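You operate a simulated robot arm through the tools that you are given. There is no shell and no other tool. Be economical: measure what you need, move in short steps, check, and stop when the job is done.

Carry out the task below with a simulated robot arm. There is one attempt and no reset: what you move stays moved.

JOB
Fill the tub marked M to its black line and put its lid on.
Fine: on the filling tray under the pail's spout; spout parked again; the lid matches the tub's rim. Set down upright: what you pick out.

Only the result counts: the job must be done as asked and must still hold three seconds after the hand-in. Knocking over, shifting, dropping, spilling or breaking anything else fails it. A push-on lid holds only when it is set on centred and level and pressed home; a screw cap is set on level and turned clockwise until tight.

ROBOT AND FRAMES
A 7-joint arm with a three-finger gripper on a trunk, on a base that drives. Base frame: it is fixed to the floor where the robot stands at the start and does not move with it; the origin is under the middle of the robot, x ahead of it, y to its left, z up; the surface under the hand at the start is at about z = 860. Units: mm, rad, N and s.
With the tool pointing down near the work surface it reaches from about 120 to 880 mm from the robot's upright axis, wherever it stands. Its first joint turns from -2.897 to 2.897 rad. Places, roughly: filling tray top [500, 200, 900]; grease pail [500, 400, 800]; green lid clamp [500, 300, 900]; pail spout [600, 300, 1000]; pail valve [400, 400, 900]; red lid clamp [400, 600, 900]. Payload 2.94 kg.
The TCP is the grasp point between the finger pads, 30 mm short of the fingertips. In the tool frame z runs along the fingers and y along their closing line. Largest opening 132 mm; the body of the gripper starts 107 mm behind the TCP.
Orientation is that of the tool frame in the base frame, as a unit quaternion [w, x, y, z]. With the fingers straight down and closing along the base's y, the tool's x points along the base's -x, its y along +y and its z along -z.

CONTROLS
- The arm moves only by the tool jog_arm. Its argument "moves" is a list of rows, each a list of 7 numbers: the shift along the base's x, y, z in mm, then the turn, a rotation vector about the base's x, y, z in rad, then the opening in per cent of the stroke, from 0 (shut) to 100 (fully open). In form: [[dx, dy, dz, rx, ry, rz, gripper], ...]. A call has 1 to 8 rows; each row shifts and turns the commanded pose from where the row before left it. Rows are played at 5 a second. More than 50 mm and 0.15 rad between two rows, or a gripper value outside its range, and nothing of the call is played. Where a pose cannot be reached the arm comes as near as it can. A force on the tool above 40 N (or 10 N above the force at the start of the call, whichever is more), or a blocked arm, ends the call early, and 0.2 s more pass. The fingers move at their own pace and stop on an object; they squeeze with about 31 N. The grip force told is the motor's: it shows also when the fingers shut on nothing. Time passes only in rows, and 0.2 s behind the last, so rows that do not move let the fingers close. The reply holds the time, the measured pose of the TCP, the force on the tool along the base axes, the opening and the grip force, in the units named above and with some noise, with the torque about the TCP (base axes, N m) and any sound that the robot's microphone picked up.
- Cameras (640 x 400 px; columns grow to the right, rows downward): "scene" is now at [43.6, 198.9, 1790.4]; the picture's right is [0.12, -0.99, 0.00], its down [-0.76, -0.10, -0.64] and it looks along [0.63, 0.08, -0.77] (base axes); focal length 256 px, centre (320, 200). "wrist" rides on the gripper at [72, 3, -144] in the tool frame; the picture's right is [-0.04, 1.00, 0.00], its down [-0.88, -0.04, -0.48] and it looks along [-0.47, -0.02, 0.88] (tool axes); focal length 256 px, centre (320, 200). There is no depth. A picture from a camera that has moved, and an enlarged one, comes with that camera's place and axes in the base frame and with its lens.
- snapshot(camera): a new picture of that camera. No time passes.
- slide_trunk(by): slides the trunk up (or, below 0, down) by that many mm; the arm and the scene camera ride with it, the base frame stays. It gives what a move gives, with no picture.
- base_move(legs): drives the robot by 1 to 6 legs, each [ahead, left, turn to the left] in mm, mm and rad, along the robot's own axes; the way and the turn of a leg run together, so that a leg with both is an arc; at most 1500 mm and 3.142 rad a leg. The arm and the cameras ride along, it lands a little off, and it stops where it bumps. It gives what a move gives.
- aim_head(pan, tilt): turns the head with the scene camera to pan (to the left, within 2.496 rad either way) and tilt (down, from -0.506 to 1.204), counted from straight ahead of the robot. It gives what a move gives.
- close_up(camera, box): a new picture of the part [left, top, right, bottom] of that camera's present view, enlarged. No time passes.
- job_done(): hands the job in; it is judged then, once.

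Go step by step. Nothing tells you exact positions but the pictures and the camera data: compare them with the known pose of the tool, close in by small moves and look again before you grip or let go. The budget is 120 turns and 82 pictures, counting those below and the enlarged ones. Unless the task says otherwise, let go and move clear before handing in, and close with one line.

The tools are called after "Emit:" by a JSON object that holds its "name" and its "arguments". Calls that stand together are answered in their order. jog_arm: Moves the arm, as the interface text tells. Its arguments: {"type":"object","properties":{"moves":{"type":"array"}},"required":["moves"]} The other tools are called the same way: slide_trunk (by) slides the trunk up or down; base_move (legs) drives the base; aim_head (pan, tilt) turns the head that bears the scene camera; snapshot (camera) takes a picture; close_up (camera, box) takes an enlarged picture of a part of a camera's view; job_done () hands the job in.

At the start:

```text
time: 0.0
eef_pos: [579.6, -146.1, 1363.4]
ee_rot: [0.001, 0.001, 1.0, 0.001]
force: [-0.1, 0.0, 0.2]
wrist_torque: [-0.02, -0.01, -0.01]
finger_gap: 132.2
grip_force: 0.0
trunk travel left (down, up): [-300.0, 240.0]
robot x, y, heading: [1.0, 2.2, -0.001]
head pan, tilt: [0.124, 0.878]
```

scene: 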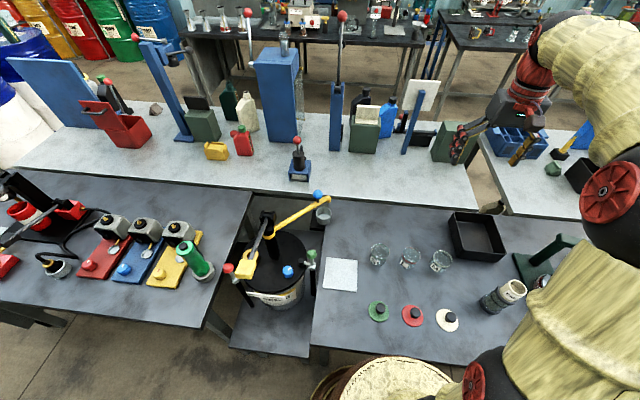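
wrist: 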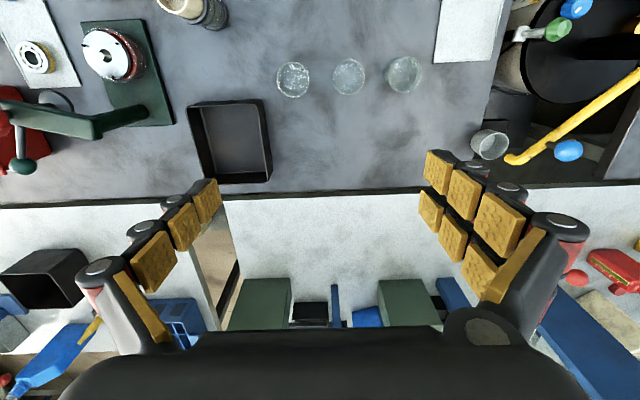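

I see a pail with a yellow spout, a filling tray, three clear tubs and three lids (green, red, white). I'll take close-ups to read the tubs and the pail.

Emit:
{"name": "close_up", "arguments": {"camera": "scene", "box": [350, 230, 470, 335]}}

Emit:
{"name": "close_up", "arguments": {"camera": "scene", "box": [220, 180, 360, 320]}}

Emit:
{"name": "close_up", "arguments": {"camera": "wrist", "box": [260, 40, 440, 120]}}

```text
3.81 times, centred on (410, 282) of scene
camera zoom: at [43.6, 198.9, 1790.4], right [0.12, -0.99, 0.0], down [-0.76, -0.1, -0.64], along [0.63, 0.08, -0.77], focal length 975 px, centre (-23, -114)
```

zoom: 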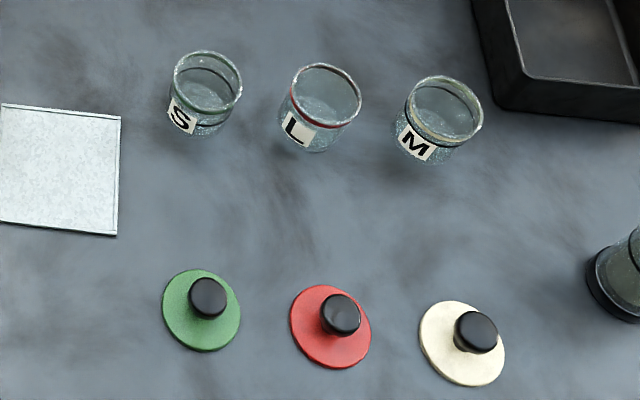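

```text
2.86 times, centred on (290, 250) of scene
camera zoom: at [43.6, 198.9, 1790.4], right [0.12, -0.99, 0.0], down [-0.76, -0.1, -0.64], along [0.63, 0.08, -0.77], focal length 731 px, centre (406, 57)
```

zoom: 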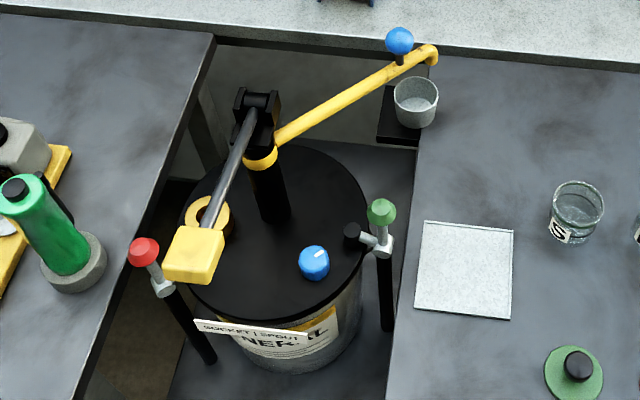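

```text
3.56 times, centred on (350, 80) of wrist
camera zoom: at [507.5, -142.1, 1508.1], right [0.04, 1.0, 0.0], down [0.88, -0.04, 0.48], along [0.47, -0.02, -0.88], focal length 910 px, centre (213, 627)
```

zoom: 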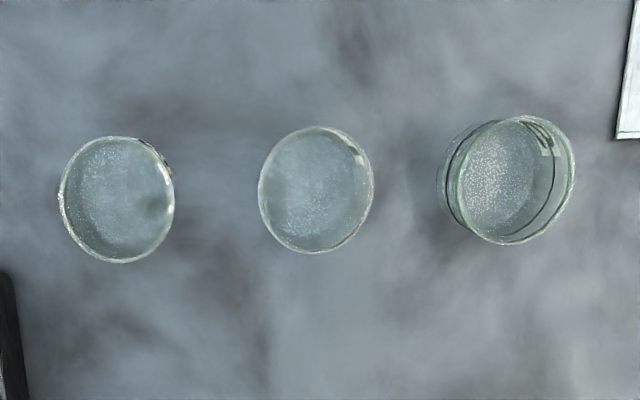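

Tub M has a cream rim, which matches the white lid. Next I'll read the sign and study the pail mechanism.

Emit:
{"name": "close_up", "arguments": {"camera": "scene", "box": [225, 235, 325, 310]}}

Emit:
{"name": "aim_head", "arguments": {"pan": 0.45, "tilt": 1.1}}

Emit:
{"name": "snapshot", "arguments": {"camera": "scene"}}

```text
5.33 times, centred on (275, 272) of scene
camera zoom: at [43.6, 198.9, 1790.4], right [0.12, -0.99, 0.0], down [-0.76, -0.1, -0.64], along [0.63, 0.08, -0.77], focal length 1365 px, centre (560, -187)
```

zoom: 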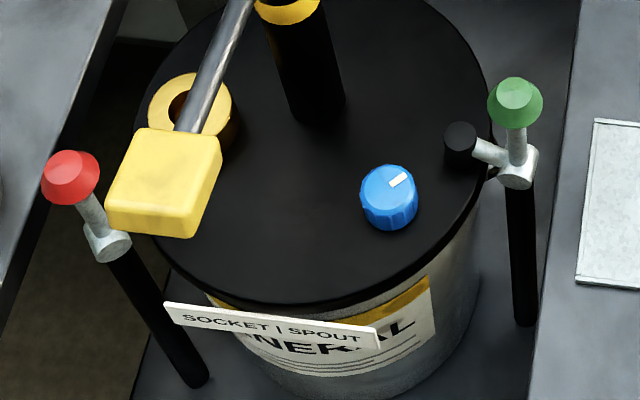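

```text
time: 0.8
eef_pos: [579.5, -145.1, 1364.8]
ee_rot: [0.0, 0.0, 1.0, 0.0]
force: [0.2, -0.4, -0.6]
wrist_torque: [0.02, 0.0, -0.01]
finger_gap: 132.2
grip_force: 0.2
trunk travel left (down, up): [-300.0, 240.0]
robot x, y, heading: [2.1, -1.6, 0.001]
head pan, tilt: [0.45, 1.1]
```

```text
75 pictures are left
camera scene: at [24.4, 216.9, 1774.9], right [0.43, -0.9, 0.0], down [-0.8, -0.39, -0.45], along [0.41, 0.2, -0.89], focal length 256 px, centre (320, 200)
```

scene: 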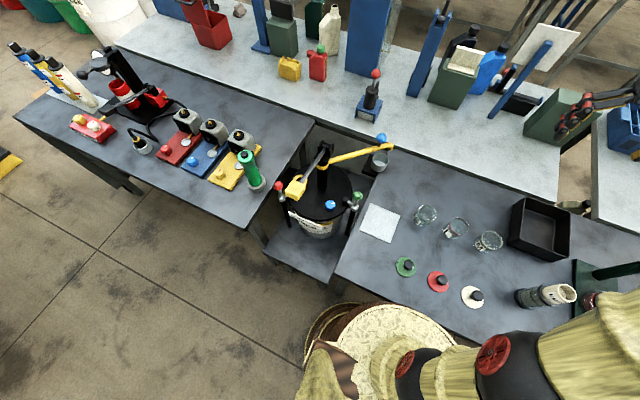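

I'll carry the empty hand over the pail for a better look.

Emit:
{"name": "jog_arm", "arguments": {"moves": [[-40, 30, 0, 0, 0, 0, 100], [-40, 30, 0, 0, 0, 0, 100], [-40, 30, 0, 0, 0, 0, 100], [-30, 40, 0, 0, 0, 0, 100], [-20, 45, 0, 0, 0, 0, 100], [0, 50, 0, 0, 0, 0, 100], [0, 50, 0, 0, 0, 0, 100], [0, 50, 0, 0, 0, 0, 100]]}}

Emit:
{"name": "jog_arm", "arguments": {"moves": [[0, 50, 0, 0, 0, 0, 100], [0, 50, 0, 0, 0, 0, 100], [0, 50, 0, 0, 0, 0, 100], [0, 40, 0, 0, 0, 0, 100]]}}

Emit:
{"name": "snapshot", "arguments": {"camera": "wrist"}}

```text
time: 2.6
eef_pos: [409.5, 183.0, 1363.0]
ee_rot: [-0.002, -0.001, 1.0, 0.0]
force: [-0.2, -0.5, 0.2]
wrist_torque: [-0.03, 0.03, 0.02]
finger_gap: 132.0
grip_force: 0.0
trunk travel left (down, up): [-300.0, 240.0]
robot x, y, heading: [-0.1, -2.4, -0.003]
head pan, tilt: [0.45, 1.1]
```

```text
time: 3.6
eef_pos: [409.8, 373.1, 1362.1]
ee_rot: [0.0, 0.0, 1.0, -0.001]
force: [0.0, 0.5, 0.0]
wrist_torque: [-0.05, 0.01, 0.02]
finger_gap: 131.9
grip_force: 0.0
trunk travel left (down, up): [-300.0, 240.0]
robot x, y, heading: [-3.5, -2.7, -0.0]
head pan, tilt: [0.45, 1.1]
```

```text
74 pictures are left
camera wrist: at [338.0, 376.2, 1505.9], right [0.04, 1.0, 0.0], down [0.88, -0.04, 0.48], along [0.47, -0.02, -0.88], focal length 256 px, centre (320, 200)
```

wrist: 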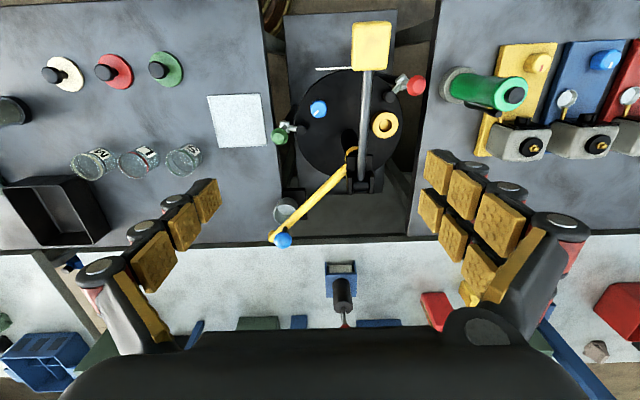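

Emit:
{"name": "close_up", "arguments": {"camera": "wrist", "box": [260, 10, 440, 120]}}

Emit:
{"name": "close_up", "arguments": {"camera": "wrist", "box": [250, 90, 430, 250]}}

```text
3.56 times, centred on (350, 65) of wrist
camera zoom: at [338.0, 376.2, 1505.9], right [0.04, 1.0, 0.0], down [0.88, -0.04, 0.48], along [0.47, -0.02, -0.88], focal length 910 px, centre (213, 680)
```

zoom: 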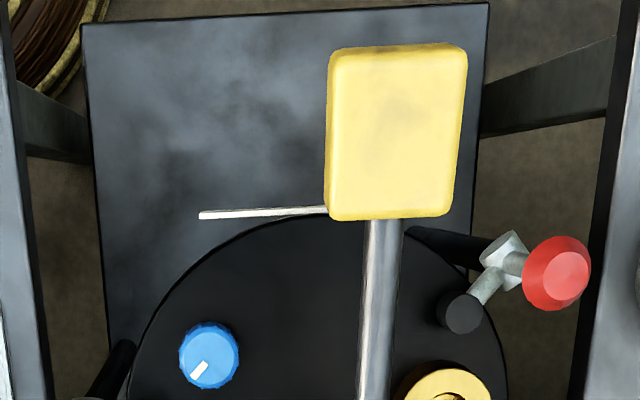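

```text
2.50 times, centred on (340, 170) of wrist
camera zoom: at [338.0, 376.2, 1505.9], right [0.04, 1.0, 0.0], down [0.88, -0.04, 0.48], along [0.47, -0.02, -0.88], focal length 640 px, centre (270, 275)
```

zoom: 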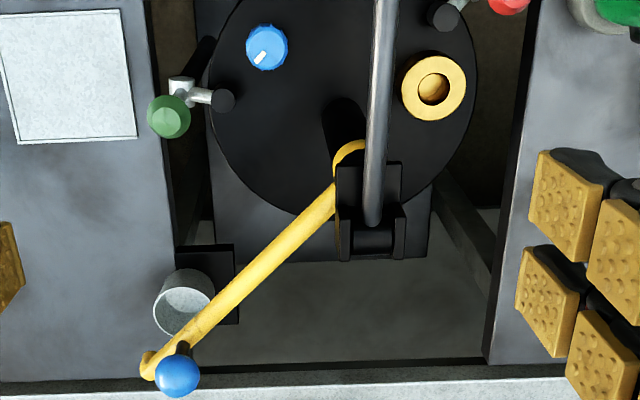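

Both clamps sit on the lid and the valve mark points toward the SPOUT side. I estimate the spout pivot at (502, 440) with about 280 mm radius, so its tip passes over the tray near (448, 165). Next I go to tub M at about (537, -204).

Emit:
{"name": "jog_arm", "arguments": {"moves": [[0, -50, 0, 0, 0, 0, 100], [0, -50, 0, 0, 0, 0, 100], [0, -50, 0, 0, 0, 0, 100], [0, -50, 0, 0, 0, 0, 100], [10, -48, 0, 0, 0, 0, 100], [15, -47, 0, 0, 0, 0, 100], [15, -47, 0, 0, 0, 0, 80], [15, -47, 0, 0, 0, 0, 80]]}}

Emit:
{"name": "jog_arm", "arguments": {"moves": [[15, -47, 0, 0, 0, 0, 80], [15, -47, 0, 0, 0, 0, 80], [15, -47, -5, 0, 0, 0, 80], [12, -46, -10, 0, 0, 0, 80], [15, 0, -47, 0, 0, 0, 80], [0, 0, -50, 0, 0, 0, 80], [0, 0, -50, 0, 0, 0, 80], [0, 0, -50, 0, 0, 0, 80]]}}

Emit:
{"name": "snapshot", "arguments": {"camera": "wrist"}}

```text
time: 5.4
eef_pos: [467.0, -20.2, 1362.7]
ee_rot: [-0.001, 0.0, 1.0, 0.0]
force: [0.2, -0.8, 0.0]
wrist_torque: [0.02, 0.02, 0.06]
finger_gap: 105.6
grip_force: 0.1
trunk travel left (down, up): [-300.0, 240.0]
robot x, y, heading: [-3.7, 1.3, 0.002]
head pan, tilt: [0.45, 1.1]
```

```text
time: 7.2
eef_pos: [536.4, -206.6, 1152.8]
ee_rot: [0.0, 0.001, 1.0, 0.0]
force: [-0.2, -0.9, 0.2]
wrist_torque: [0.01, 0.03, 0.01]
finger_gap: 105.6
grip_force: 0.0
trunk travel left (down, up): [-300.0, 240.0]
robot x, y, heading: [-2.4, 1.1, -0.0]
head pan, tilt: [0.45, 1.1]
```

```text
71 pictures are left
camera wrist: at [464.6, -203.1, 1295.8], right [0.04, 1.0, 0.0], down [0.88, -0.04, 0.48], along [0.48, -0.02, -0.88], focal length 256 px, centre (320, 200)
```

wrist: 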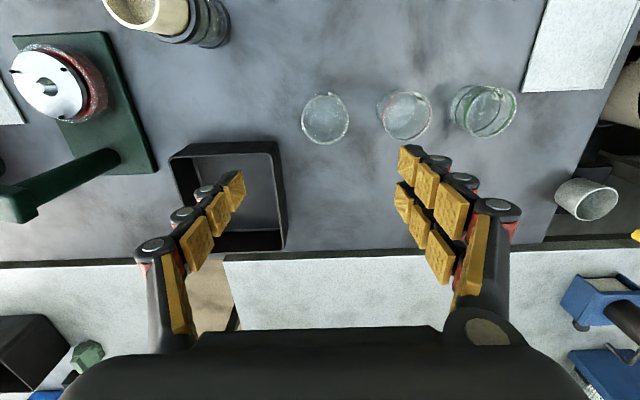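

Emit:
{"name": "close_up", "arguments": {"camera": "wrist", "box": [290, 80, 450, 160]}}

Emit:
{"name": "aim_head", "arguments": {"pan": -0.3, "tilt": 0.95}}

Emit:
{"name": "close_up", "arguments": {"camera": "scene", "box": [200, 120, 440, 270]}}

```text
4.00 times, centred on (370, 120) of wrist
camera zoom: at [464.6, -203.1, 1295.8], right [0.04, 1.0, 0.0], down [0.88, -0.04, 0.48], along [0.48, -0.02, -0.88], focal length 1024 px, centre (120, 520)
```

zoom: 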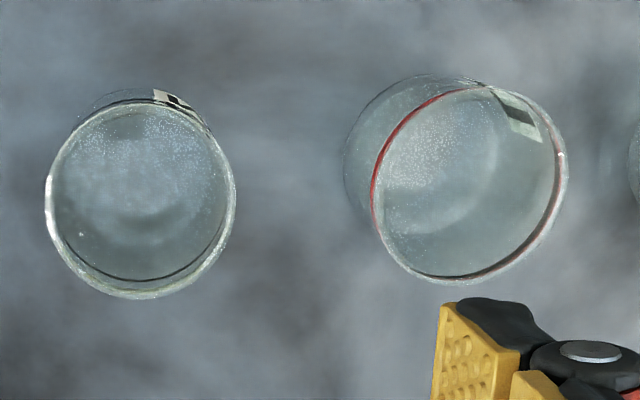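

```text
time: 8.3
eef_pos: [536.8, -206.5, 1153.6]
ee_rot: [0.0, 0.0, 1.0, 0.0]
force: [-0.7, 0.3, 0.7]
wrist_torque: [0.01, 0.05, 0.02]
finger_gap: 105.6
grip_force: 0.1
trunk travel left (down, up): [-300.0, 240.0]
robot x, y, heading: [0.2, -0.4, 0.001]
head pan, tilt: [-0.3, 0.949]
```

```text
2.67 times, centred on (320, 195) of scene
camera zoom: at [36.9, 167.9, 1785.0], right [-0.29, -0.96, 0.0], down [-0.78, 0.24, -0.58], along [0.56, -0.17, -0.81], focal length 682 px, centre (320, 213)
```

zoom: 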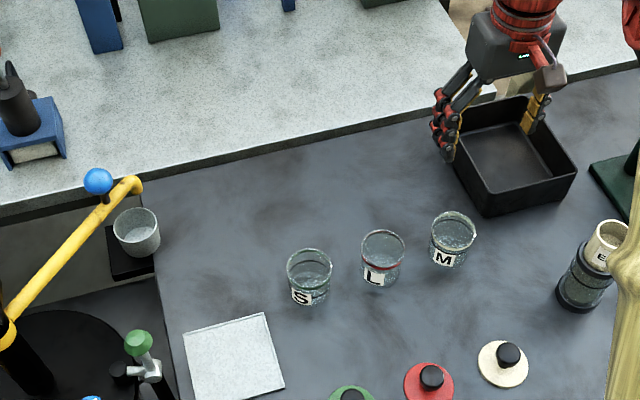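

Emit:
{"name": "jog_arm", "arguments": {"moves": [[4, 8, -40, 0, 0, 0, 80], [0, 0, -50, 0, 0, 0, 80], [0, 0, -50, 0, 0, 0, 80]]}}

Emit:
{"name": "snapshot", "arguments": {"camera": "wrist"}}

Emit:
{"name": "close_up", "arguments": {"camera": "scene", "box": [320, 160, 440, 240]}}

```text
time: 9.1
eef_pos: [542.7, -199.5, 1013.3]
ee_rot: [-0.001, 0.001, 1.0, -0.001]
force: [0.1, -0.8, 1.1]
wrist_torque: [0.02, 0.02, -0.02]
finger_gap: 105.6
grip_force: 0.1
trunk travel left (down, up): [-300.0, 240.0]
robot x, y, heading: [-0.8, 0.1, -0.0]
head pan, tilt: [-0.3, 0.949]
```

```text
68 pictures are left
camera wrist: at [469.7, -195.7, 1156.5], right [0.04, 1.0, 0.0], down [0.88, -0.04, 0.48], along [0.48, -0.02, -0.88], focal length 256 px, centre (320, 200)
```

wrist: 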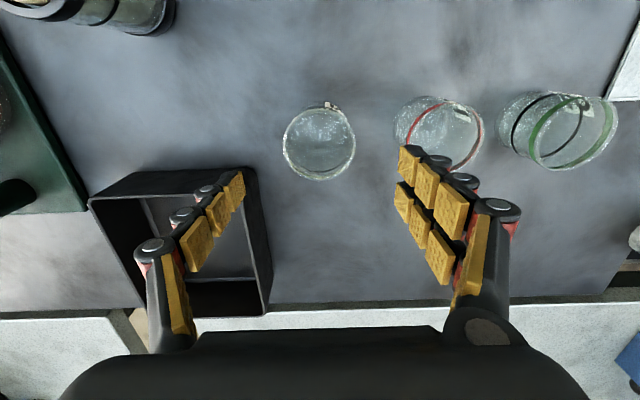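

```text
5.00 times, centred on (380, 200) of scene
camera zoom: at [37.5, 167.5, 1785.0], right [-0.3, -0.96, 0.0], down [-0.78, 0.24, -0.58], along [0.56, -0.17, -0.81], focal length 1280 px, centre (20, 200)
```

zoom: 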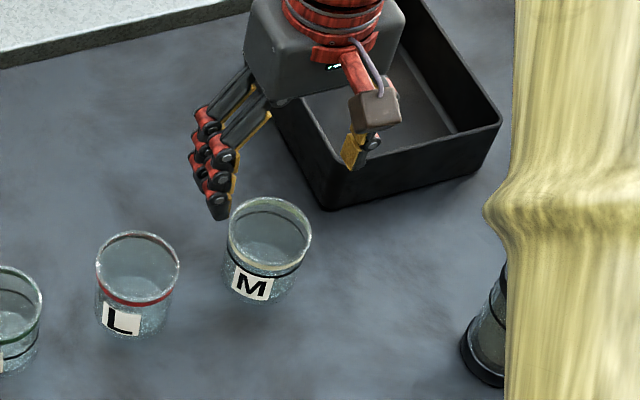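

Emit:
{"name": "jog_arm", "arguments": {"moves": [[-3, 0, -40, 0, 0, 0, 80], [0, 0, -40, 0, 0, 0, 80], [0, 0, -31, 0, 0, 0, 80], [0, 0, 0, 0, 0, 0, 80]]}}

Emit:
{"name": "snapshot", "arguments": {"camera": "wrist"}}

Emit:
{"name": "close_up", "arguments": {"camera": "scene", "box": [320, 160, 440, 240]}}

```text
time: 10.1
eef_pos: [536.7, -198.1, 900.8]
ee_rot: [0.001, 0.0, 1.0, 0.001]
force: [0.1, 0.0, -0.2]
wrist_torque: [-0.01, 0.03, -0.01]
finger_gap: 105.9
grip_force: 0.0
trunk travel left (down, up): [-300.0, 240.0]
robot x, y, heading: [-3.2, -2.6, -0.0]
head pan, tilt: [-0.3, 0.949]
```

```text
66 pictures are left
camera wrist: at [464.7, -195.7, 1045.4], right [0.04, 1.0, 0.0], down [0.88, -0.04, 0.48], along [0.47, -0.02, -0.88], focal length 256 px, centre (320, 200)
```

wrist: 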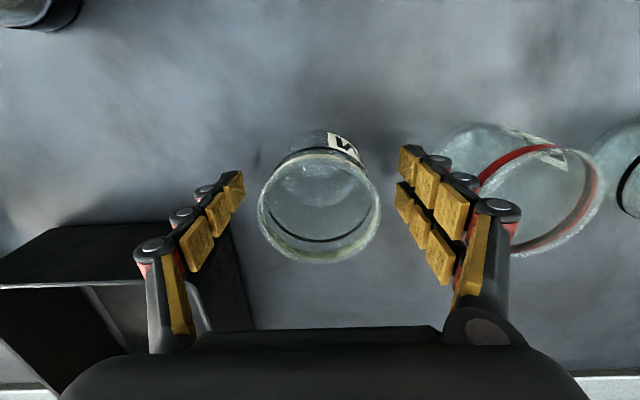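

```text
5.00 times, centred on (380, 200) of scene
camera zoom: at [37.2, 167.8, 1785.1], right [-0.3, -0.96, 0.0], down [-0.78, 0.24, -0.58], along [0.56, -0.17, -0.81], focal length 1280 px, centre (20, 200)
```

zoom: 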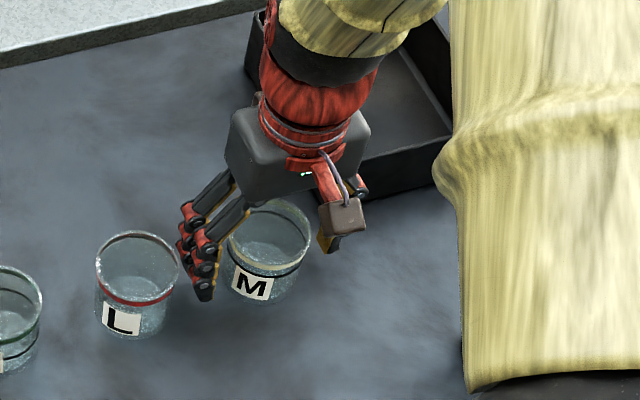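

The tub is centred between the fingers (rim at about z 917), so I'll grip and lift it a little.

Emit:
{"name": "jog_arm", "arguments": {"moves": [[0, -1, 0, 0, 0, 0, 60], [0, 0, 0, 0, 0, 0, 45], [0, 0, 0, 0, 0, 0, 35], [0, 0, 0, 0, 0, 0, 35], [0, 0, 0, 0, 0, 0, 35]]}}

Emit:
{"name": "jog_arm", "arguments": {"moves": [[0, 0, 10, 0, 0, 0, 35], [0, 0, 30, 0, 0, 0, 35], [0, 0, 50, 0, 0, 0, 35], [0, 0, 50, 0, 0, 0, 35]]}}

Emit:
{"name": "snapshot", "arguments": {"camera": "wrist"}}

```text
time: 11.3
eef_pos: [537.5, -199.1, 901.2]
ee_rot: [0.001, -0.001, 1.0, 0.0]
force: [0.1, -0.3, 0.8]
wrist_torque: [0.0, -0.01, 0.01]
finger_gap: 62.8
grip_force: 30.0
trunk travel left (down, up): [-300.0, 240.0]
robot x, y, heading: [-3.3, -2.7, -0.004]
head pan, tilt: [-0.3, 0.949]
```

```text
time: 12.3
eef_pos: [534.5, -199.1, 1042.7]
ee_rot: [0.0, 0.001, 1.0, 0.0]
force: [-0.9, 0.8, -1.4]
wrist_torque: [-0.04, -0.06, 0.01]
finger_gap: 63.9
grip_force: 30.9
trunk travel left (down, up): [-300.0, 240.0]
robot x, y, heading: [-1.8, -0.1, -0.002]
head pan, tilt: [-0.3, 0.949]
```

```text
64 pictures are left
camera wrist: at [461.8, -195.9, 1186.2], right [0.04, 1.0, 0.0], down [0.88, -0.04, 0.47], along [0.47, -0.02, -0.88], focal length 256 px, centre (320, 200)
```

wrist: 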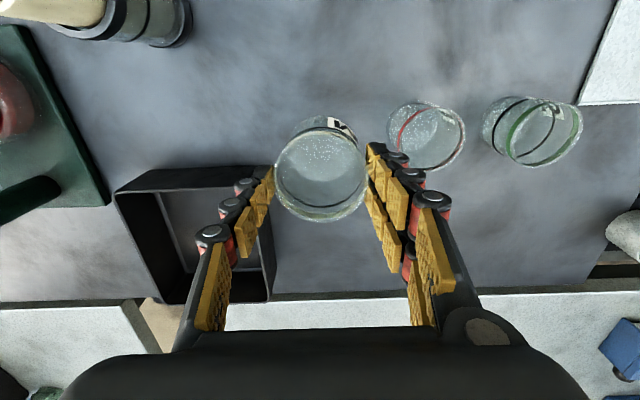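

Emit:
{"name": "close_up", "arguments": {"camera": "scene", "box": [300, 110, 460, 240]}}

Emit:
{"name": "close_up", "arguments": {"camera": "wrist", "box": [220, 100, 420, 240]}}

```text
3.08 times, centred on (380, 175) of scene
camera zoom: at [36.2, 168.1, 1785.0], right [-0.3, -0.96, 0.0], down [-0.78, 0.24, -0.58], along [0.56, -0.17, -0.81], focal length 787 px, centre (135, 277)
```

zoom: 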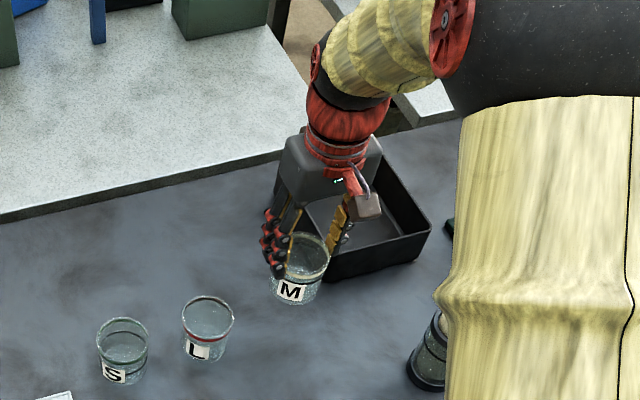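

```text
2.86 times, centred on (320, 170) of wrist
camera zoom: at [461.8, -195.9, 1186.2], right [0.04, 1.0, 0.0], down [0.88, -0.04, 0.47], along [0.47, -0.02, -0.88], focal length 731 px, centre (320, 286)
```

zoom: 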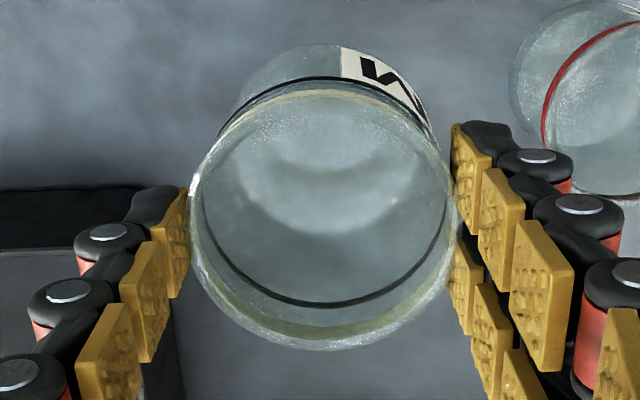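

The tub has slipped down to the fingertips, so I'll lower it back at once and regrip.

Emit:
{"name": "jog_arm", "arguments": {"moves": [[0, 0, -20, 0, 0, 0, 35], [0, 0, -30, 0, 0, 0, 35], [0, 0, -25, 0, 0, 0, 35], [0, 0, -12, 0, 0, 0, 35]]}}

Emit:
{"name": "snapshot", "arguments": {"camera": "wrist"}}

```text
time: 13.3
eef_pos: [537.3, -199.4, 955.0]
ee_rot: [0.001, -0.001, 1.0, 0.0]
force: [0.4, 0.2, 0.0]
wrist_torque: [0.0, 0.02, 0.0]
finger_gap: 64.0
grip_force: 31.7
trunk travel left (down, up): [-300.0, 240.0]
robot x, y, heading: [-1.6, 4.4, -0.001]
head pan, tilt: [-0.3, 0.949]
```

```text
61 pictures are left
camera wrist: at [464.7, -197.3, 1098.1], right [0.04, 1.0, 0.0], down [0.88, -0.04, 0.48], along [0.48, -0.02, -0.88], focal length 256 px, centre (320, 200)
```

wrist: 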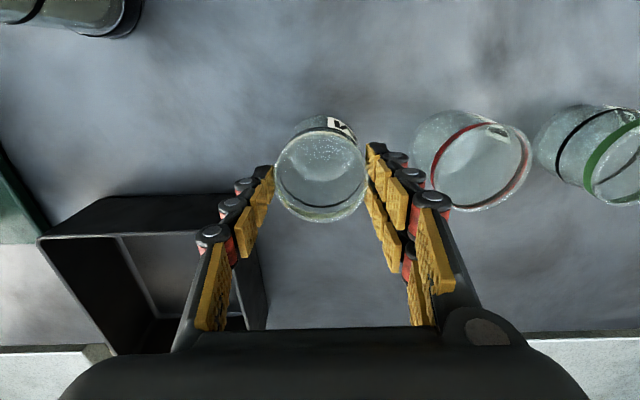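

Emit:
{"name": "jog_arm", "arguments": {"moves": [[0, 0, -3, 0, 0, 0, 35], [0, 0, -3, 0, 0, 0, 35], [0, 0, 0, 0, 0, 0, 35]]}}

Emit:
{"name": "snapshot", "arguments": {"camera": "wrist"}}

Emit:
{"name": "close_up", "arguments": {"camera": "scene", "box": [320, 160, 440, 240]}}

```text
time: 14.1
eef_pos: [538.3, -199.0, 947.9]
ee_rot: [0.0, 0.0, 1.0, 0.0]
force: [0.2, 0.2, -0.6]
wrist_torque: [-0.01, 0.04, 0.01]
finger_gap: 64.0
grip_force: 31.5
trunk travel left (down, up): [-300.0, 240.0]
robot x, y, heading: [2.5, -2.7, 0.002]
head pan, tilt: [-0.3, 0.949]
```

```text
60 pictures are left
camera wrist: at [465.0, -196.5, 1092.1], right [0.04, 1.0, 0.0], down [0.88, -0.04, 0.48], along [0.48, -0.02, -0.88], focal length 256 px, centre (320, 200)
```

wrist: 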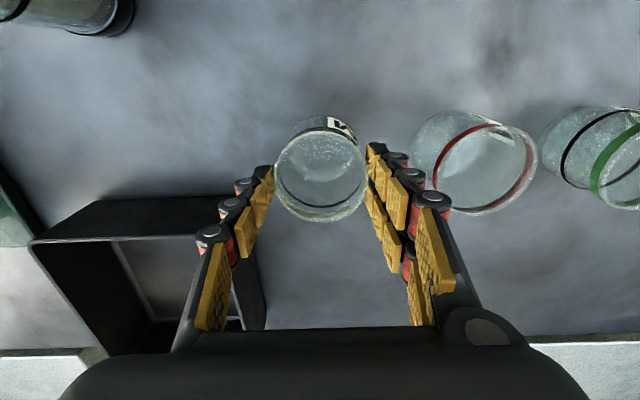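

```text
5.00 times, centred on (380, 200) of scene
camera zoom: at [37.0, 167.8, 1785.0], right [-0.3, -0.96, 0.0], down [-0.78, 0.24, -0.58], along [0.56, -0.17, -0.81], focal length 1280 px, centre (20, 200)
```

zoom: 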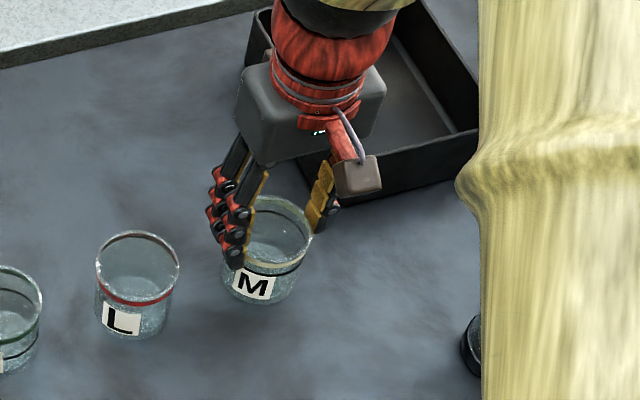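

Emit:
{"name": "jog_arm", "arguments": {"moves": [[0, 0, -2, 0, 0, 0, 35], [0, 0, -2, 0, 0, 0, 35], [0, 0, -2, 0, 0, 0, 35]]}}

Emit:
{"name": "close_up", "arguments": {"camera": "scene", "box": [340, 180, 400, 220]}}

```text
time: 14.9
eef_pos: [536.5, -198.3, 945.7]
ee_rot: [0.002, 0.0, 1.0, -0.002]
force: [-4.7, 3.6, 21.1]
wrist_torque: [-0.1, -0.1, 0.0]
finger_gap: 64.1
grip_force: 31.3
trunk travel left (down, up): [-300.0, 240.0]
robot x, y, heading: [-2.5, -1.7, -0.004]
head pan, tilt: [-0.3, 0.949]
```

```text
10.00 times, centred on (370, 200) of scene
camera zoom: at [34.8, 168.8, 1785.3], right [-0.3, -0.96, 0.0], down [-0.78, 0.24, -0.58], along [0.56, -0.17, -0.81], focal length 2559 px, centre (-180, 200)
```

zoom: 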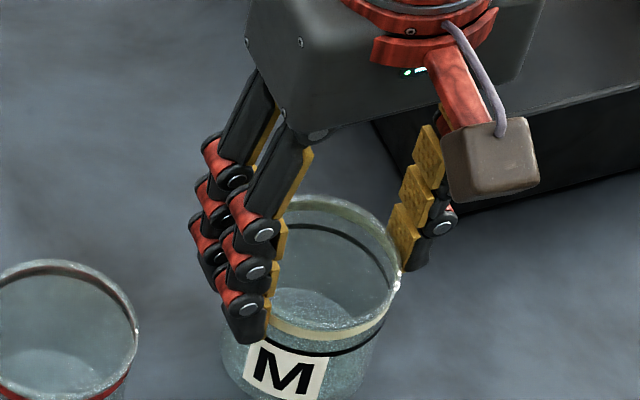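

The table contact is firm. I'll release, go 18 mm lower, regrip, then lift slowly and watch for slip.

Emit:
{"name": "jog_arm", "arguments": {"moves": [[0, 0, 2, 0, 0, 0, 35], [0, 0, 0, 0, 0, 0, 60], [0, 0, 0, 0, 0, 0, 65], [0, 0, -10, 0, 0, 0, 65], [0, 0, -10, 0, 0, 0, 65], [0, 0, 0, 0, 0, 0, 65]]}}

Emit:
{"name": "jog_arm", "arguments": {"moves": [[0, 0, 0, 0, 0, 0, 50], [0, 0, 0, 0, 0, 0, 20], [0, 0, 0, 0, 0, 0, 20], [0, 0, 0, 0, 0, 0, 20], [0, 0, 2, 0, 0, 0, 20], [0, 0, 4, 0, 0, 0, 20], [0, 0, 5, 0, 0, 0, 20], [0, 0, 5, 0, 0, 0, 20]]}}

Emit:
{"name": "snapshot", "arguments": {"camera": "wrist"}}

```text
time: 16.3
eef_pos: [538.4, -198.6, 924.8]
ee_rot: [0.001, 0.001, 1.0, 0.0]
force: [0.2, 0.4, 0.2]
wrist_torque: [-0.01, 0.01, 0.01]
finger_gap: 85.8
grip_force: 0.1
trunk travel left (down, up): [-300.0, 240.0]
robot x, y, heading: [-3.6, 1.2, 0.0]
head pan, tilt: [-0.3, 0.949]
```

```text
time: 18.1
eef_pos: [538.6, -197.9, 939.6]
ee_rot: [0.0, 0.0, 1.0, 0.0]
force: [0.6, 0.8, -0.4]
wrist_torque: [-0.01, 0.02, -0.01]
finger_gap: 63.0
grip_force: 31.3
trunk travel left (down, up): [-300.0, 240.0]
robot x, y, heading: [2.1, -3.8, -0.004]
head pan, tilt: [-0.3, 0.949]
```

```text
57 pictures are left
camera wrist: at [464.6, -195.7, 1084.1], right [0.04, 1.0, 0.0], down [0.88, -0.04, 0.48], along [0.47, -0.02, -0.88], focal length 256 px, centre (320, 200)
```

wrist: 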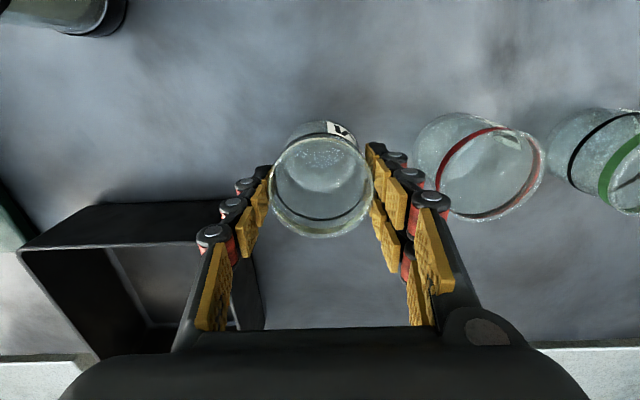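

No slip with this grip, so I'll lift gently and check again.

Emit:
{"name": "jog_arm", "arguments": {"moves": [[0, 0, 8, 0, 0, 0, 20], [0, 0, 14, 0, 0, 0, 20], [0, 0, 18, 0, 0, 0, 20], [0, 0, 20, 0, 0, 0, 20], [0, 0, 20, 0, 0, 0, 20], [0, 0, 14, 0, 0, 0, 20], [0, 0, 6, 0, 0, 0, 20]]}}

Emit:
{"name": "snapshot", "arguments": {"camera": "wrist"}}

```text
time: 19.7
eef_pos: [537.5, -200.7, 1041.3]
ee_rot: [0.0, -0.001, 1.0, 0.0]
force: [0.9, 1.3, -0.5]
wrist_torque: [0.02, -0.02, 0.01]
finger_gap: 63.1
grip_force: 31.1
trunk travel left (down, up): [-300.0, 240.0]
robot x, y, heading: [0.8, -0.3, -0.0]
head pan, tilt: [-0.3, 0.949]
```

```text
56 pictures are left
camera wrist: at [464.9, -197.5, 1184.1], right [0.04, 1.0, 0.0], down [0.88, -0.04, 0.48], along [0.48, -0.02, -0.88], focal length 256 px, centre (320, 200)
```

wrist: 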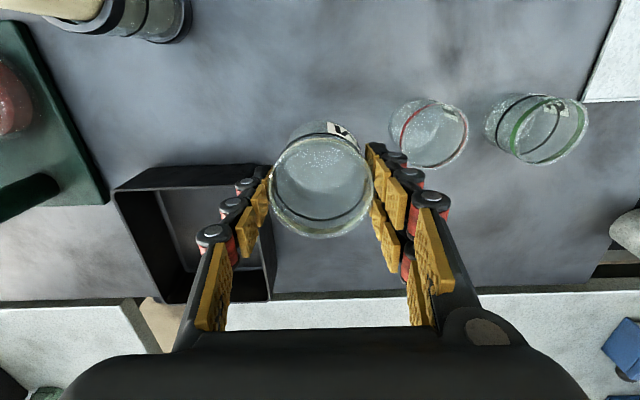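

Emit:
{"name": "jog_arm", "arguments": {"moves": [[0, 8, 5, 0, 0, 0, 20], [-3, 15, 5, 0, 0, 0, 20], [-6, 22, 0, 0, 0, 0, 20], [-6, 25, 0, 0, 0, 0, 20], [-6, 28, 0, 0, 0, 0, 20], [-6, 28, 0, 0, 0, 0, 20], [-6, 28, 0, 0, 0, 0, 20], [-6, 28, 0, 0, 0, 0, 20]]}}

Emit:
{"name": "jog_arm", "arguments": {"moves": [[-6, 28, 0, 0, 0, 0, 20], [-6, 28, 0, 0, 0, 0, 20], [-6, 28, 0, 0, 0, 0, 20], [-8, 28, 0, 0, 0, 0, 20], [-8, 28, 0, 0, 0, 0, 20], [-8, 22, 0, 0, 0, 0, 20], [-6, 14, 0, 0, 0, 0, 20], [-2, 6, 0, 0, 0, 0, 20]]}}

Emit:
{"name": "aim_head", "arguments": {"pan": 0.0, "tilt": 1.0}}

Emit:
{"name": "snapshot", "arguments": {"camera": "wrist"}}

Emit:
{"name": "snapshot", "arguments": {"camera": "scene"}}

```text
time: 21.5
eef_pos: [498.4, -16.4, 1050.3]
ee_rot: [0.0, 0.0, 1.0, 0.0]
force: [0.2, 0.4, -1.0]
wrist_torque: [-0.02, -0.03, 0.0]
finger_gap: 63.1
grip_force: 30.7
trunk travel left (down, up): [-300.0, 240.0]
robot x, y, heading: [-2.2, -1.1, -0.002]
head pan, tilt: [-0.3, 0.949]
```

```text
time: 23.3
eef_pos: [448.8, 165.1, 1049.7]
ee_rot: [0.0, -0.001, 1.0, -0.001]
force: [-0.4, -0.8, -0.9]
wrist_torque: [0.01, -0.01, 0.0]
finger_gap: 63.2
grip_force: 31.2
trunk travel left (down, up): [-300.0, 240.0]
robot x, y, heading: [-0.7, -1.3, 0.002]
head pan, tilt: [-0.3, 0.949]
```

```text
time: 24.1
eef_pos: [448.6, 165.5, 1050.6]
ee_rot: [0.0, 0.0, 1.0, -0.001]
force: [0.4, 0.6, -1.5]
wrist_torque: [-0.02, -0.02, 0.01]
finger_gap: 62.9
grip_force: 31.1
trunk travel left (down, up): [-300.0, 240.0]
robot x, y, heading: [0.6, -2.0, 0.001]
head pan, tilt: [0.0, 1.0]
```

```text
55 pictures are left
camera wrist: at [375.7, 167.5, 1193.4], right [0.04, 1.0, 0.0], down [0.88, -0.04, 0.48], along [0.47, -0.02, -0.88], focal length 256 px, centre (320, 200)
```

wrist: 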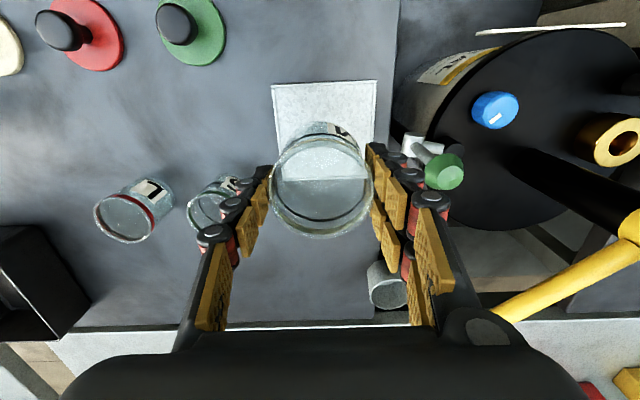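

```text
54 pictures are left
camera scene: at [37.1, 189.6, 1781.4], right [0.0, -1.0, 0.0], down [-0.84, 0.0, -0.54], along [0.54, 0.0, -0.84], focal length 256 px, centre (320, 200)
```

scene: 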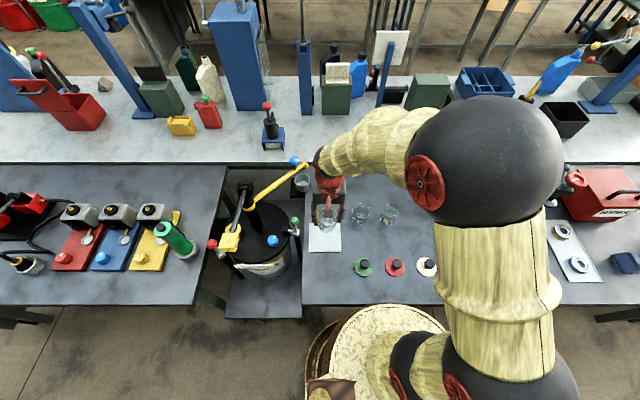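

The tray is centred near (456, 171). I'll set the tub down at about (455, 166).

Emit:
{"name": "jog_arm", "arguments": {"moves": [[3, 0, -10, 0, 0, 0, 20], [3, 0, -20, 0, 0, 0, 20], [0, 0, -25, 0, 0, 0, 20], [0, 0, -25, 0, 0, 0, 20], [0, 0, -17, 0, 0, 0, 20], [0, 0, -6, 0, 0, 0, 20], [0, 0, 0, 0, 0, 0, 20]]}}

Emit:
{"name": "jog_arm", "arguments": {"moves": [[0, 0, -3, 0, 0, 0, 20], [0, 0, -3, 0, 0, 0, 20], [0, 0, -2, 0, 0, 0, 20], [0, 0, -2, 0, 0, 0, 20], [0, 0, -2, 0, 0, 0, 20], [0, 0, -2, 0, 0, 0, 20], [0, 0, -2, 0, 0, 0, 20]]}}

Emit:
{"name": "snapshot", "arguments": {"camera": "wrist"}}

```text
time: 25.7
eef_pos: [454.4, 166.3, 947.5]
ee_rot: [0.0, 0.001, 1.0, 0.0]
force: [-0.6, -0.8, -0.2]
wrist_torque: [-0.01, 0.0, -0.05]
finger_gap: 62.9
grip_force: 30.8
trunk travel left (down, up): [-300.0, 240.0]
robot x, y, heading: [1.0, -1.5, -0.002]
head pan, tilt: [0.0, 1.0]
```

```text
time: 27.3
eef_pos: [454.7, 164.1, 931.9]
ee_rot: [0.001, 0.0, 1.0, 0.0]
force: [0.0, 0.1, -0.8]
wrist_torque: [0.01, 0.02, 0.01]
finger_gap: 62.7
grip_force: 31.0
trunk travel left (down, up): [-300.0, 240.0]
robot x, y, heading: [3.7, 2.4, 0.002]
head pan, tilt: [0.0, 1.0]
```

```text
53 pictures are left
camera wrist: at [381.9, 167.9, 1074.8], right [0.04, 1.0, 0.0], down [0.88, -0.04, 0.48], along [0.47, -0.02, -0.88], focal length 256 px, centre (320, 200)
```

wrist: 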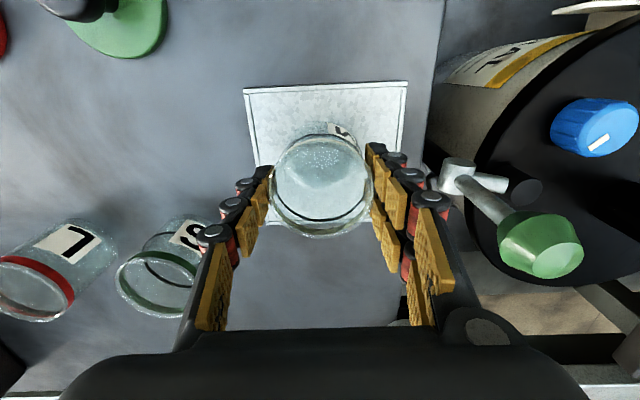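

Emit:
{"name": "jog_arm", "arguments": {"moves": [[0, 0, -2, 0, 0, 0, 20], [0, 0, -2, 0, 0, 0, 20], [0, 0, -2, 0, 0, 0, 20], [0, 0, 0, 0, 0, 0, 20]]}}

```text
time: 28.3
eef_pos: [454.9, 164.3, 929.7]
ee_rot: [0.002, -0.001, 1.0, 0.001]
force: [-5.4, -1.5, 20.8]
wrist_torque: [-0.11, 0.58, 0.03]
finger_gap: 62.8
grip_force: 31.3
trunk travel left (down, up): [-300.0, 240.0]
robot x, y, heading: [-1.4, -1.8, 0.003]
head pan, tilt: [0.0, 1.0]
stopped in row 4: the force on the tool passed its limit at 42 N (the readings are from after the stop); the commanded pose is now the measured one
```

Contact is made, so I'll open slightly, back off upward, and look at the spout.

Emit:
{"name": "jog_arm", "arguments": {"moves": [[0, 0, 1, 0, 0, 0, 20], [0, 0, 0, 0, 0, 0, 58], [0, 0, 0, 0, 0, 0, 62], [0, 0, 0, 0, 0, 0, 62], [0, 0, 20, 0, 0, 0, 62], [0, 0, 40, 0, 0, 0, 62], [0, 0, 50, 0, 0, 0, 62], [0, 0, 50, 0, 0, 0, 62]]}}

Emit:
{"name": "jog_arm", "arguments": {"moves": [[0, 30, 30, 0, 0, 0, 62], [10, 40, 0, 0, 0, 0, 62], [20, 40, 0, 0, 0, 0, 62], [30, 20, 0, 0, 0, 0, 62], [40, 10, 0, 0, 0, 0, 62]]}}

Emit:
{"name": "snapshot", "arguments": {"camera": "wrist"}}

Emit:
{"name": "close_up", "arguments": {"camera": "scene", "box": [200, 140, 360, 290]}}

```text
time: 30.1
eef_pos: [456.5, 165.7, 1087.2]
ee_rot: [0.001, 0.001, 1.0, 0.0]
force: [-0.4, -0.3, -0.2]
wrist_torque: [0.0, -0.02, 0.03]
finger_gap: 82.0
grip_force: 0.0
trunk travel left (down, up): [-300.0, 240.0]
robot x, y, heading: [1.0, 0.8, 0.004]
head pan, tilt: [0.0, 1.0]
```

```text
time: 31.3
eef_pos: [559.4, 306.6, 1118.0]
ee_rot: [0.0, 0.0, 1.0, -0.001]
force: [0.1, 0.4, 0.2]
wrist_torque: [0.02, 0.03, 0.0]
finger_gap: 81.5
grip_force: 0.1
trunk travel left (down, up): [-300.0, 240.0]
robot x, y, heading: [1.5, -0.7, 0.005]
head pan, tilt: [0.0, 1.0]
```

```text
52 pictures are left
camera wrist: at [485.7, 309.6, 1261.6], right [0.04, 1.0, 0.0], down [0.88, -0.04, 0.48], along [0.48, -0.02, -0.88], focal length 256 px, centre (320, 200)
```

wrist: 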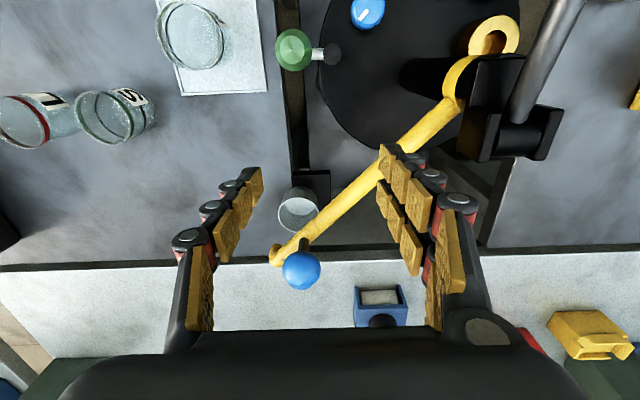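

```text
2.67 times, centred on (280, 215) of scene
camera zoom: at [38.3, 190.0, 1781.3], right [0.0, -1.0, 0.0], down [-0.84, 0.0, -0.54], along [0.54, 0.0, -0.84], focal length 682 px, centre (427, 160)
```

zoom: 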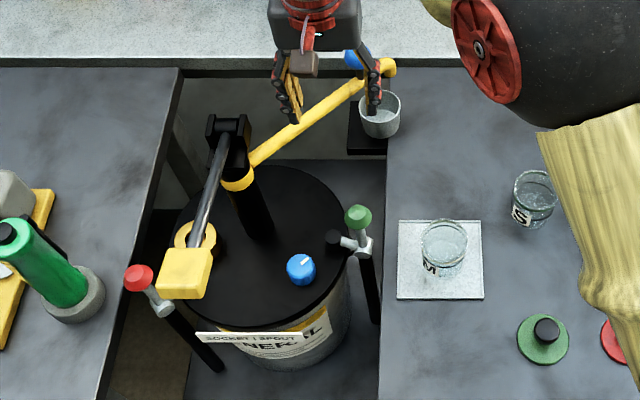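

The spout pivot is near (509, 437), and the ball is near (680, 286, 1055). I'll move above the ball and look.

Emit:
{"name": "jog_arm", "arguments": {"moves": [[40, -5, 7, 0, 0, 0, 62], [40, -8, 0, 0, 0, 0, 62], [40, -8, 0, 0, 0, 0, 62], [0, 0, 0, 0, 0, 0, 62]]}}

Emit:
{"name": "snapshot", "arguments": {"camera": "wrist"}}

Emit:
{"name": "close_up", "arguments": {"camera": "scene", "box": [250, 110, 350, 190]}}

```text
time: 32.3
eef_pos: [676.9, 284.8, 1123.2]
ee_rot: [0.001, 0.001, 1.0, 0.0]
force: [0.8, -0.3, -0.5]
wrist_torque: [-0.01, 0.0, -0.01]
finger_gap: 81.9
grip_force: 0.1
trunk travel left (down, up): [-300.0, 240.0]
robot x, y, heading: [3.0, 1.7, 0.004]
head pan, tilt: [0.0, 1.0]
```

```text
50 pictures are left
camera wrist: at [604.3, 287.6, 1267.5], right [0.04, 1.0, 0.0], down [0.88, -0.04, 0.48], along [0.48, -0.02, -0.88], focal length 256 px, centre (320, 200)
```

wrist: 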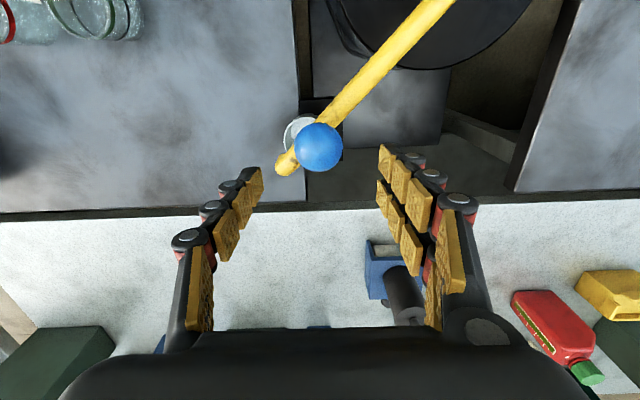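

```text
5.00 times, centred on (300, 150) of scene
camera zoom: at [37.1, 189.6, 1781.4], right [0.0, -1.0, 0.0], down [-0.84, 0.0, -0.54], along [0.54, 0.0, -0.84], focal length 1280 px, centre (420, 450)
```

zoom: 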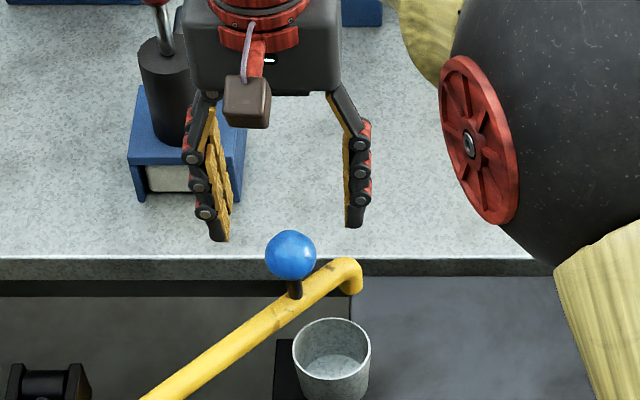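

The ball is at about (666, 285, 1068) with 38 mm diameter. I'll descend and grip it.

Emit:
{"name": "jog_arm", "arguments": {"moves": [[-11, 0, 0, 0, 0, 0, 62], [0, 0, -25, 0, 0, 0, 62], [0, 0, -26, 0, 0, 0, 62], [0, 0, 0, 0, 0, 0, 62]]}}

Emit:
{"name": "snapshot", "arguments": {"camera": "wrist"}}

Emit:
{"name": "close_up", "arguments": {"camera": "scene", "box": [250, 110, 350, 190]}}

```text
time: 33.3
eef_pos: [665.1, 284.5, 1074.3]
ee_rot: [0.001, 0.0, 1.0, 0.001]
force: [-0.6, -0.2, -0.2]
wrist_torque: [-0.01, -0.01, 0.02]
finger_gap: 81.6
grip_force: 0.0
trunk travel left (down, up): [-300.0, 240.0]
robot x, y, heading: [0.0, 2.6, -0.003]
head pan, tilt: [0.0, 1.0]
```

```text
48 pictures are left
camera wrist: at [592.1, 287.9, 1217.1], right [0.04, 1.0, 0.0], down [0.88, -0.04, 0.48], along [0.48, -0.02, -0.88], focal length 256 px, centre (320, 200)
```

wrist: 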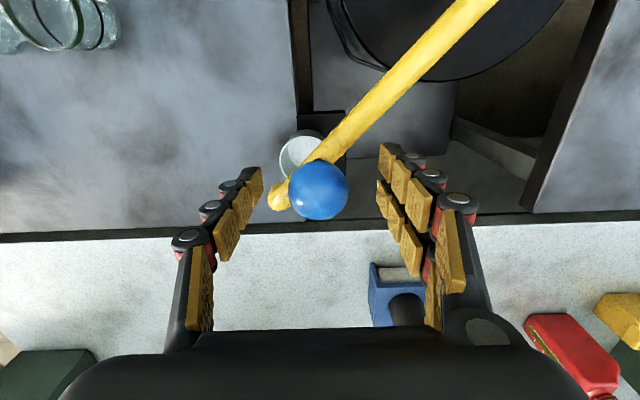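

```text
5.00 times, centred on (300, 150) of scene
camera zoom: at [36.8, 189.5, 1781.4], right [0.0, -1.0, 0.0], down [-0.84, 0.0, -0.54], along [0.54, 0.0, -0.84], focal length 1280 px, centre (420, 450)
```

zoom: 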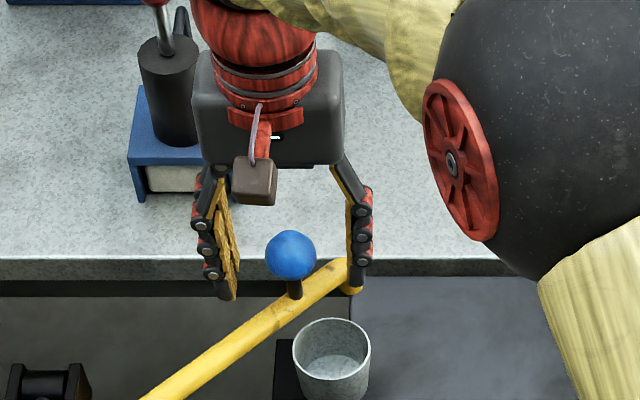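

Emit:
{"name": "jog_arm", "arguments": {"moves": [[0, 0, 0, 0, 0, 0, 40], [0, 0, 0, 0, 0, 0, 15], [0, 0, 0, 0, 0, 0, 15], [0, 0, 0, 0, 0, 0, 15]]}}

Emit:
{"name": "jog_arm", "arguments": {"moves": [[-10, -9, 0, 0, 0, 0, 15], [-10, -9.1, 0, 0, 0, 0, 15], [-11, -8, 0, 0, 0, 0, 15], [-11.1, -7.5, 0, 0, 0, 0, 15]]}}

Emit:
{"name": "snapshot", "arguments": {"camera": "wrist"}}

```text
time: 34.3
eef_pos: [665.2, 285.1, 1073.2]
ee_rot: [0.001, 0.0, 1.0, 0.0]
force: [0.0, -3.7, -0.2]
wrist_torque: [0.03, 0.02, -0.06]
finger_gap: 35.9
grip_force: 19.3
trunk travel left (down, up): [-300.0, 240.0]
robot x, y, heading: [1.4, -1.4, -0.001]
head pan, tilt: [0.0, 1.0]
```

```text
time: 35.3
eef_pos: [622.4, 252.8, 1073.1]
ee_rot: [0.001, -0.001, 1.0, -0.001]
force: [-2.6, 5.4, 1.9]
wrist_torque: [0.37, -0.51, -0.17]
finger_gap: 35.8
grip_force: 44.9
trunk travel left (down, up): [-300.0, 240.0]
robot x, y, heading: [2.6, 0.2, -0.002]
head pan, tilt: [0.0, 1.0]
```

```text
46 pictures are left
camera wrist: at [549.4, 255.1, 1216.1], right [0.04, 1.0, 0.0], down [0.88, -0.04, 0.48], along [0.48, -0.02, -0.88], focal length 256 px, centre (320, 200)
```

wrist: 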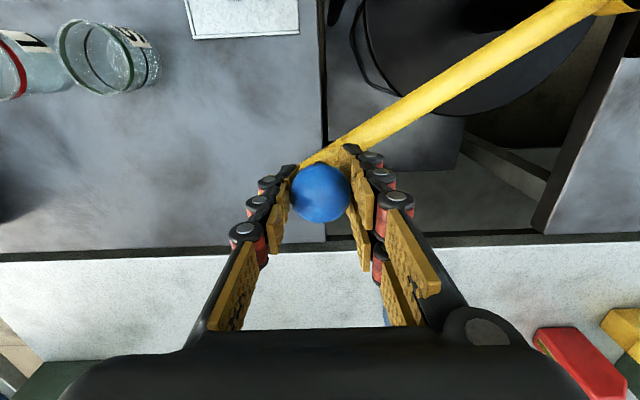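

The spout follows, so I'll keep swinging along the arc.

Emit:
{"name": "jog_arm", "arguments": {"moves": [[-11.7, -6.6, 0, 0, 0, 0, 15], [-12.1, -6, 0, 0, 0, 0, 15], [-12.5, -5, 0, 0, 0, 0, 15], [-12.8, -4.6, 0, 0, 0, 0, 15], [-13, -3.6, 0, 0, 0, 0, 15], [-13.2, -2.9, 0, 0, 0, 0, 15], [-13.4, -1.9, 0, 0, 0, 0, 15], [-13.4, -1.2, 0, 0, 0, 0, 15]]}}

Emit:
{"name": "jog_arm", "arguments": {"moves": [[-13.5, -0.4, 0, 0, 0, 0, 15], [-13.5, 0.6, 0, 0, 0, 0, 15], [-13.5, 1.4, 0, 0, 0, 0, 15]]}}

Emit:
{"name": "snapshot", "arguments": {"camera": "wrist"}}

Emit:
{"name": "close_up", "arguments": {"camera": "scene", "box": [210, 160, 370, 270]}}

```text
time: 37.1
eef_pos: [522.5, 221.4, 1072.6]
ee_rot: [0.001, 0.001, 1.0, -0.001]
force: [-0.4, 10.8, -18.0]
wrist_torque: [0.04, -0.65, -0.16]
finger_gap: 36.0
grip_force: 45.4
trunk travel left (down, up): [-300.0, 240.0]
robot x, y, heading: [-1.8, -3.2, 0.002]
head pan, tilt: [0.0, 1.0]
```

```text
time: 37.9
eef_pos: [481.7, 222.4, 1074.0]
ee_rot: [0.001, -0.001, 1.0, 0.0]
force: [1.0, 13.7, -12.8]
wrist_torque: [0.03, -0.46, -0.09]
finger_gap: 35.6
grip_force: 45.1
trunk travel left (down, up): [-300.0, 240.0]
robot x, y, heading: [0.5, -0.4, 0.002]
head pan, tilt: [0.0, 1.0]
```

```text
45 pictures are left
camera wrist: at [408.4, 225.8, 1217.9], right [0.04, 1.0, 0.0], down [0.88, -0.04, 0.48], along [0.48, -0.02, -0.88], focal length 256 px, centre (320, 200)
```

wrist: 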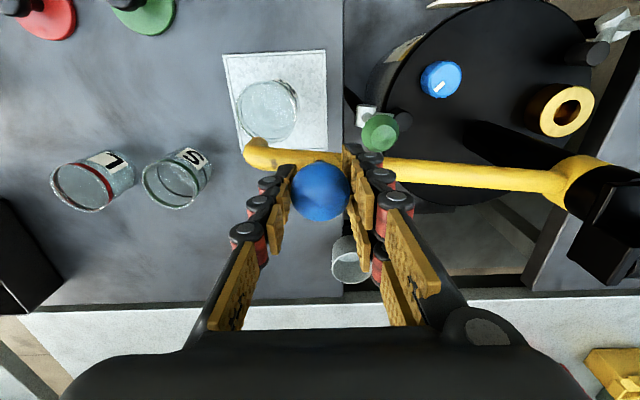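

```text
3.64 times, centred on (290, 215) of scene
camera zoom: at [38.0, 191.7, 1781.2], right [0.0, -1.0, 0.0], down [-0.84, 0.0, -0.54], along [0.54, 0.0, -0.84], focal length 931 px, centre (429, 146)
```

zoom: 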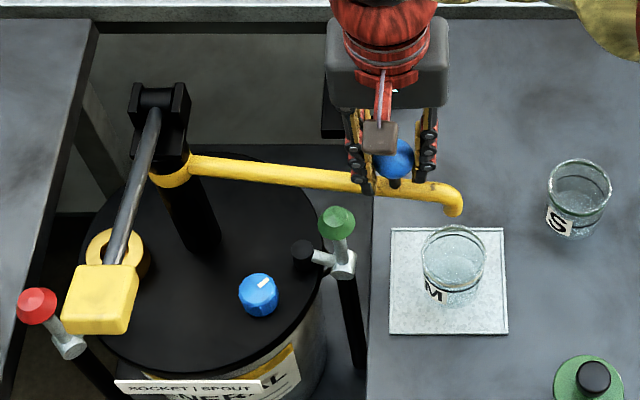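

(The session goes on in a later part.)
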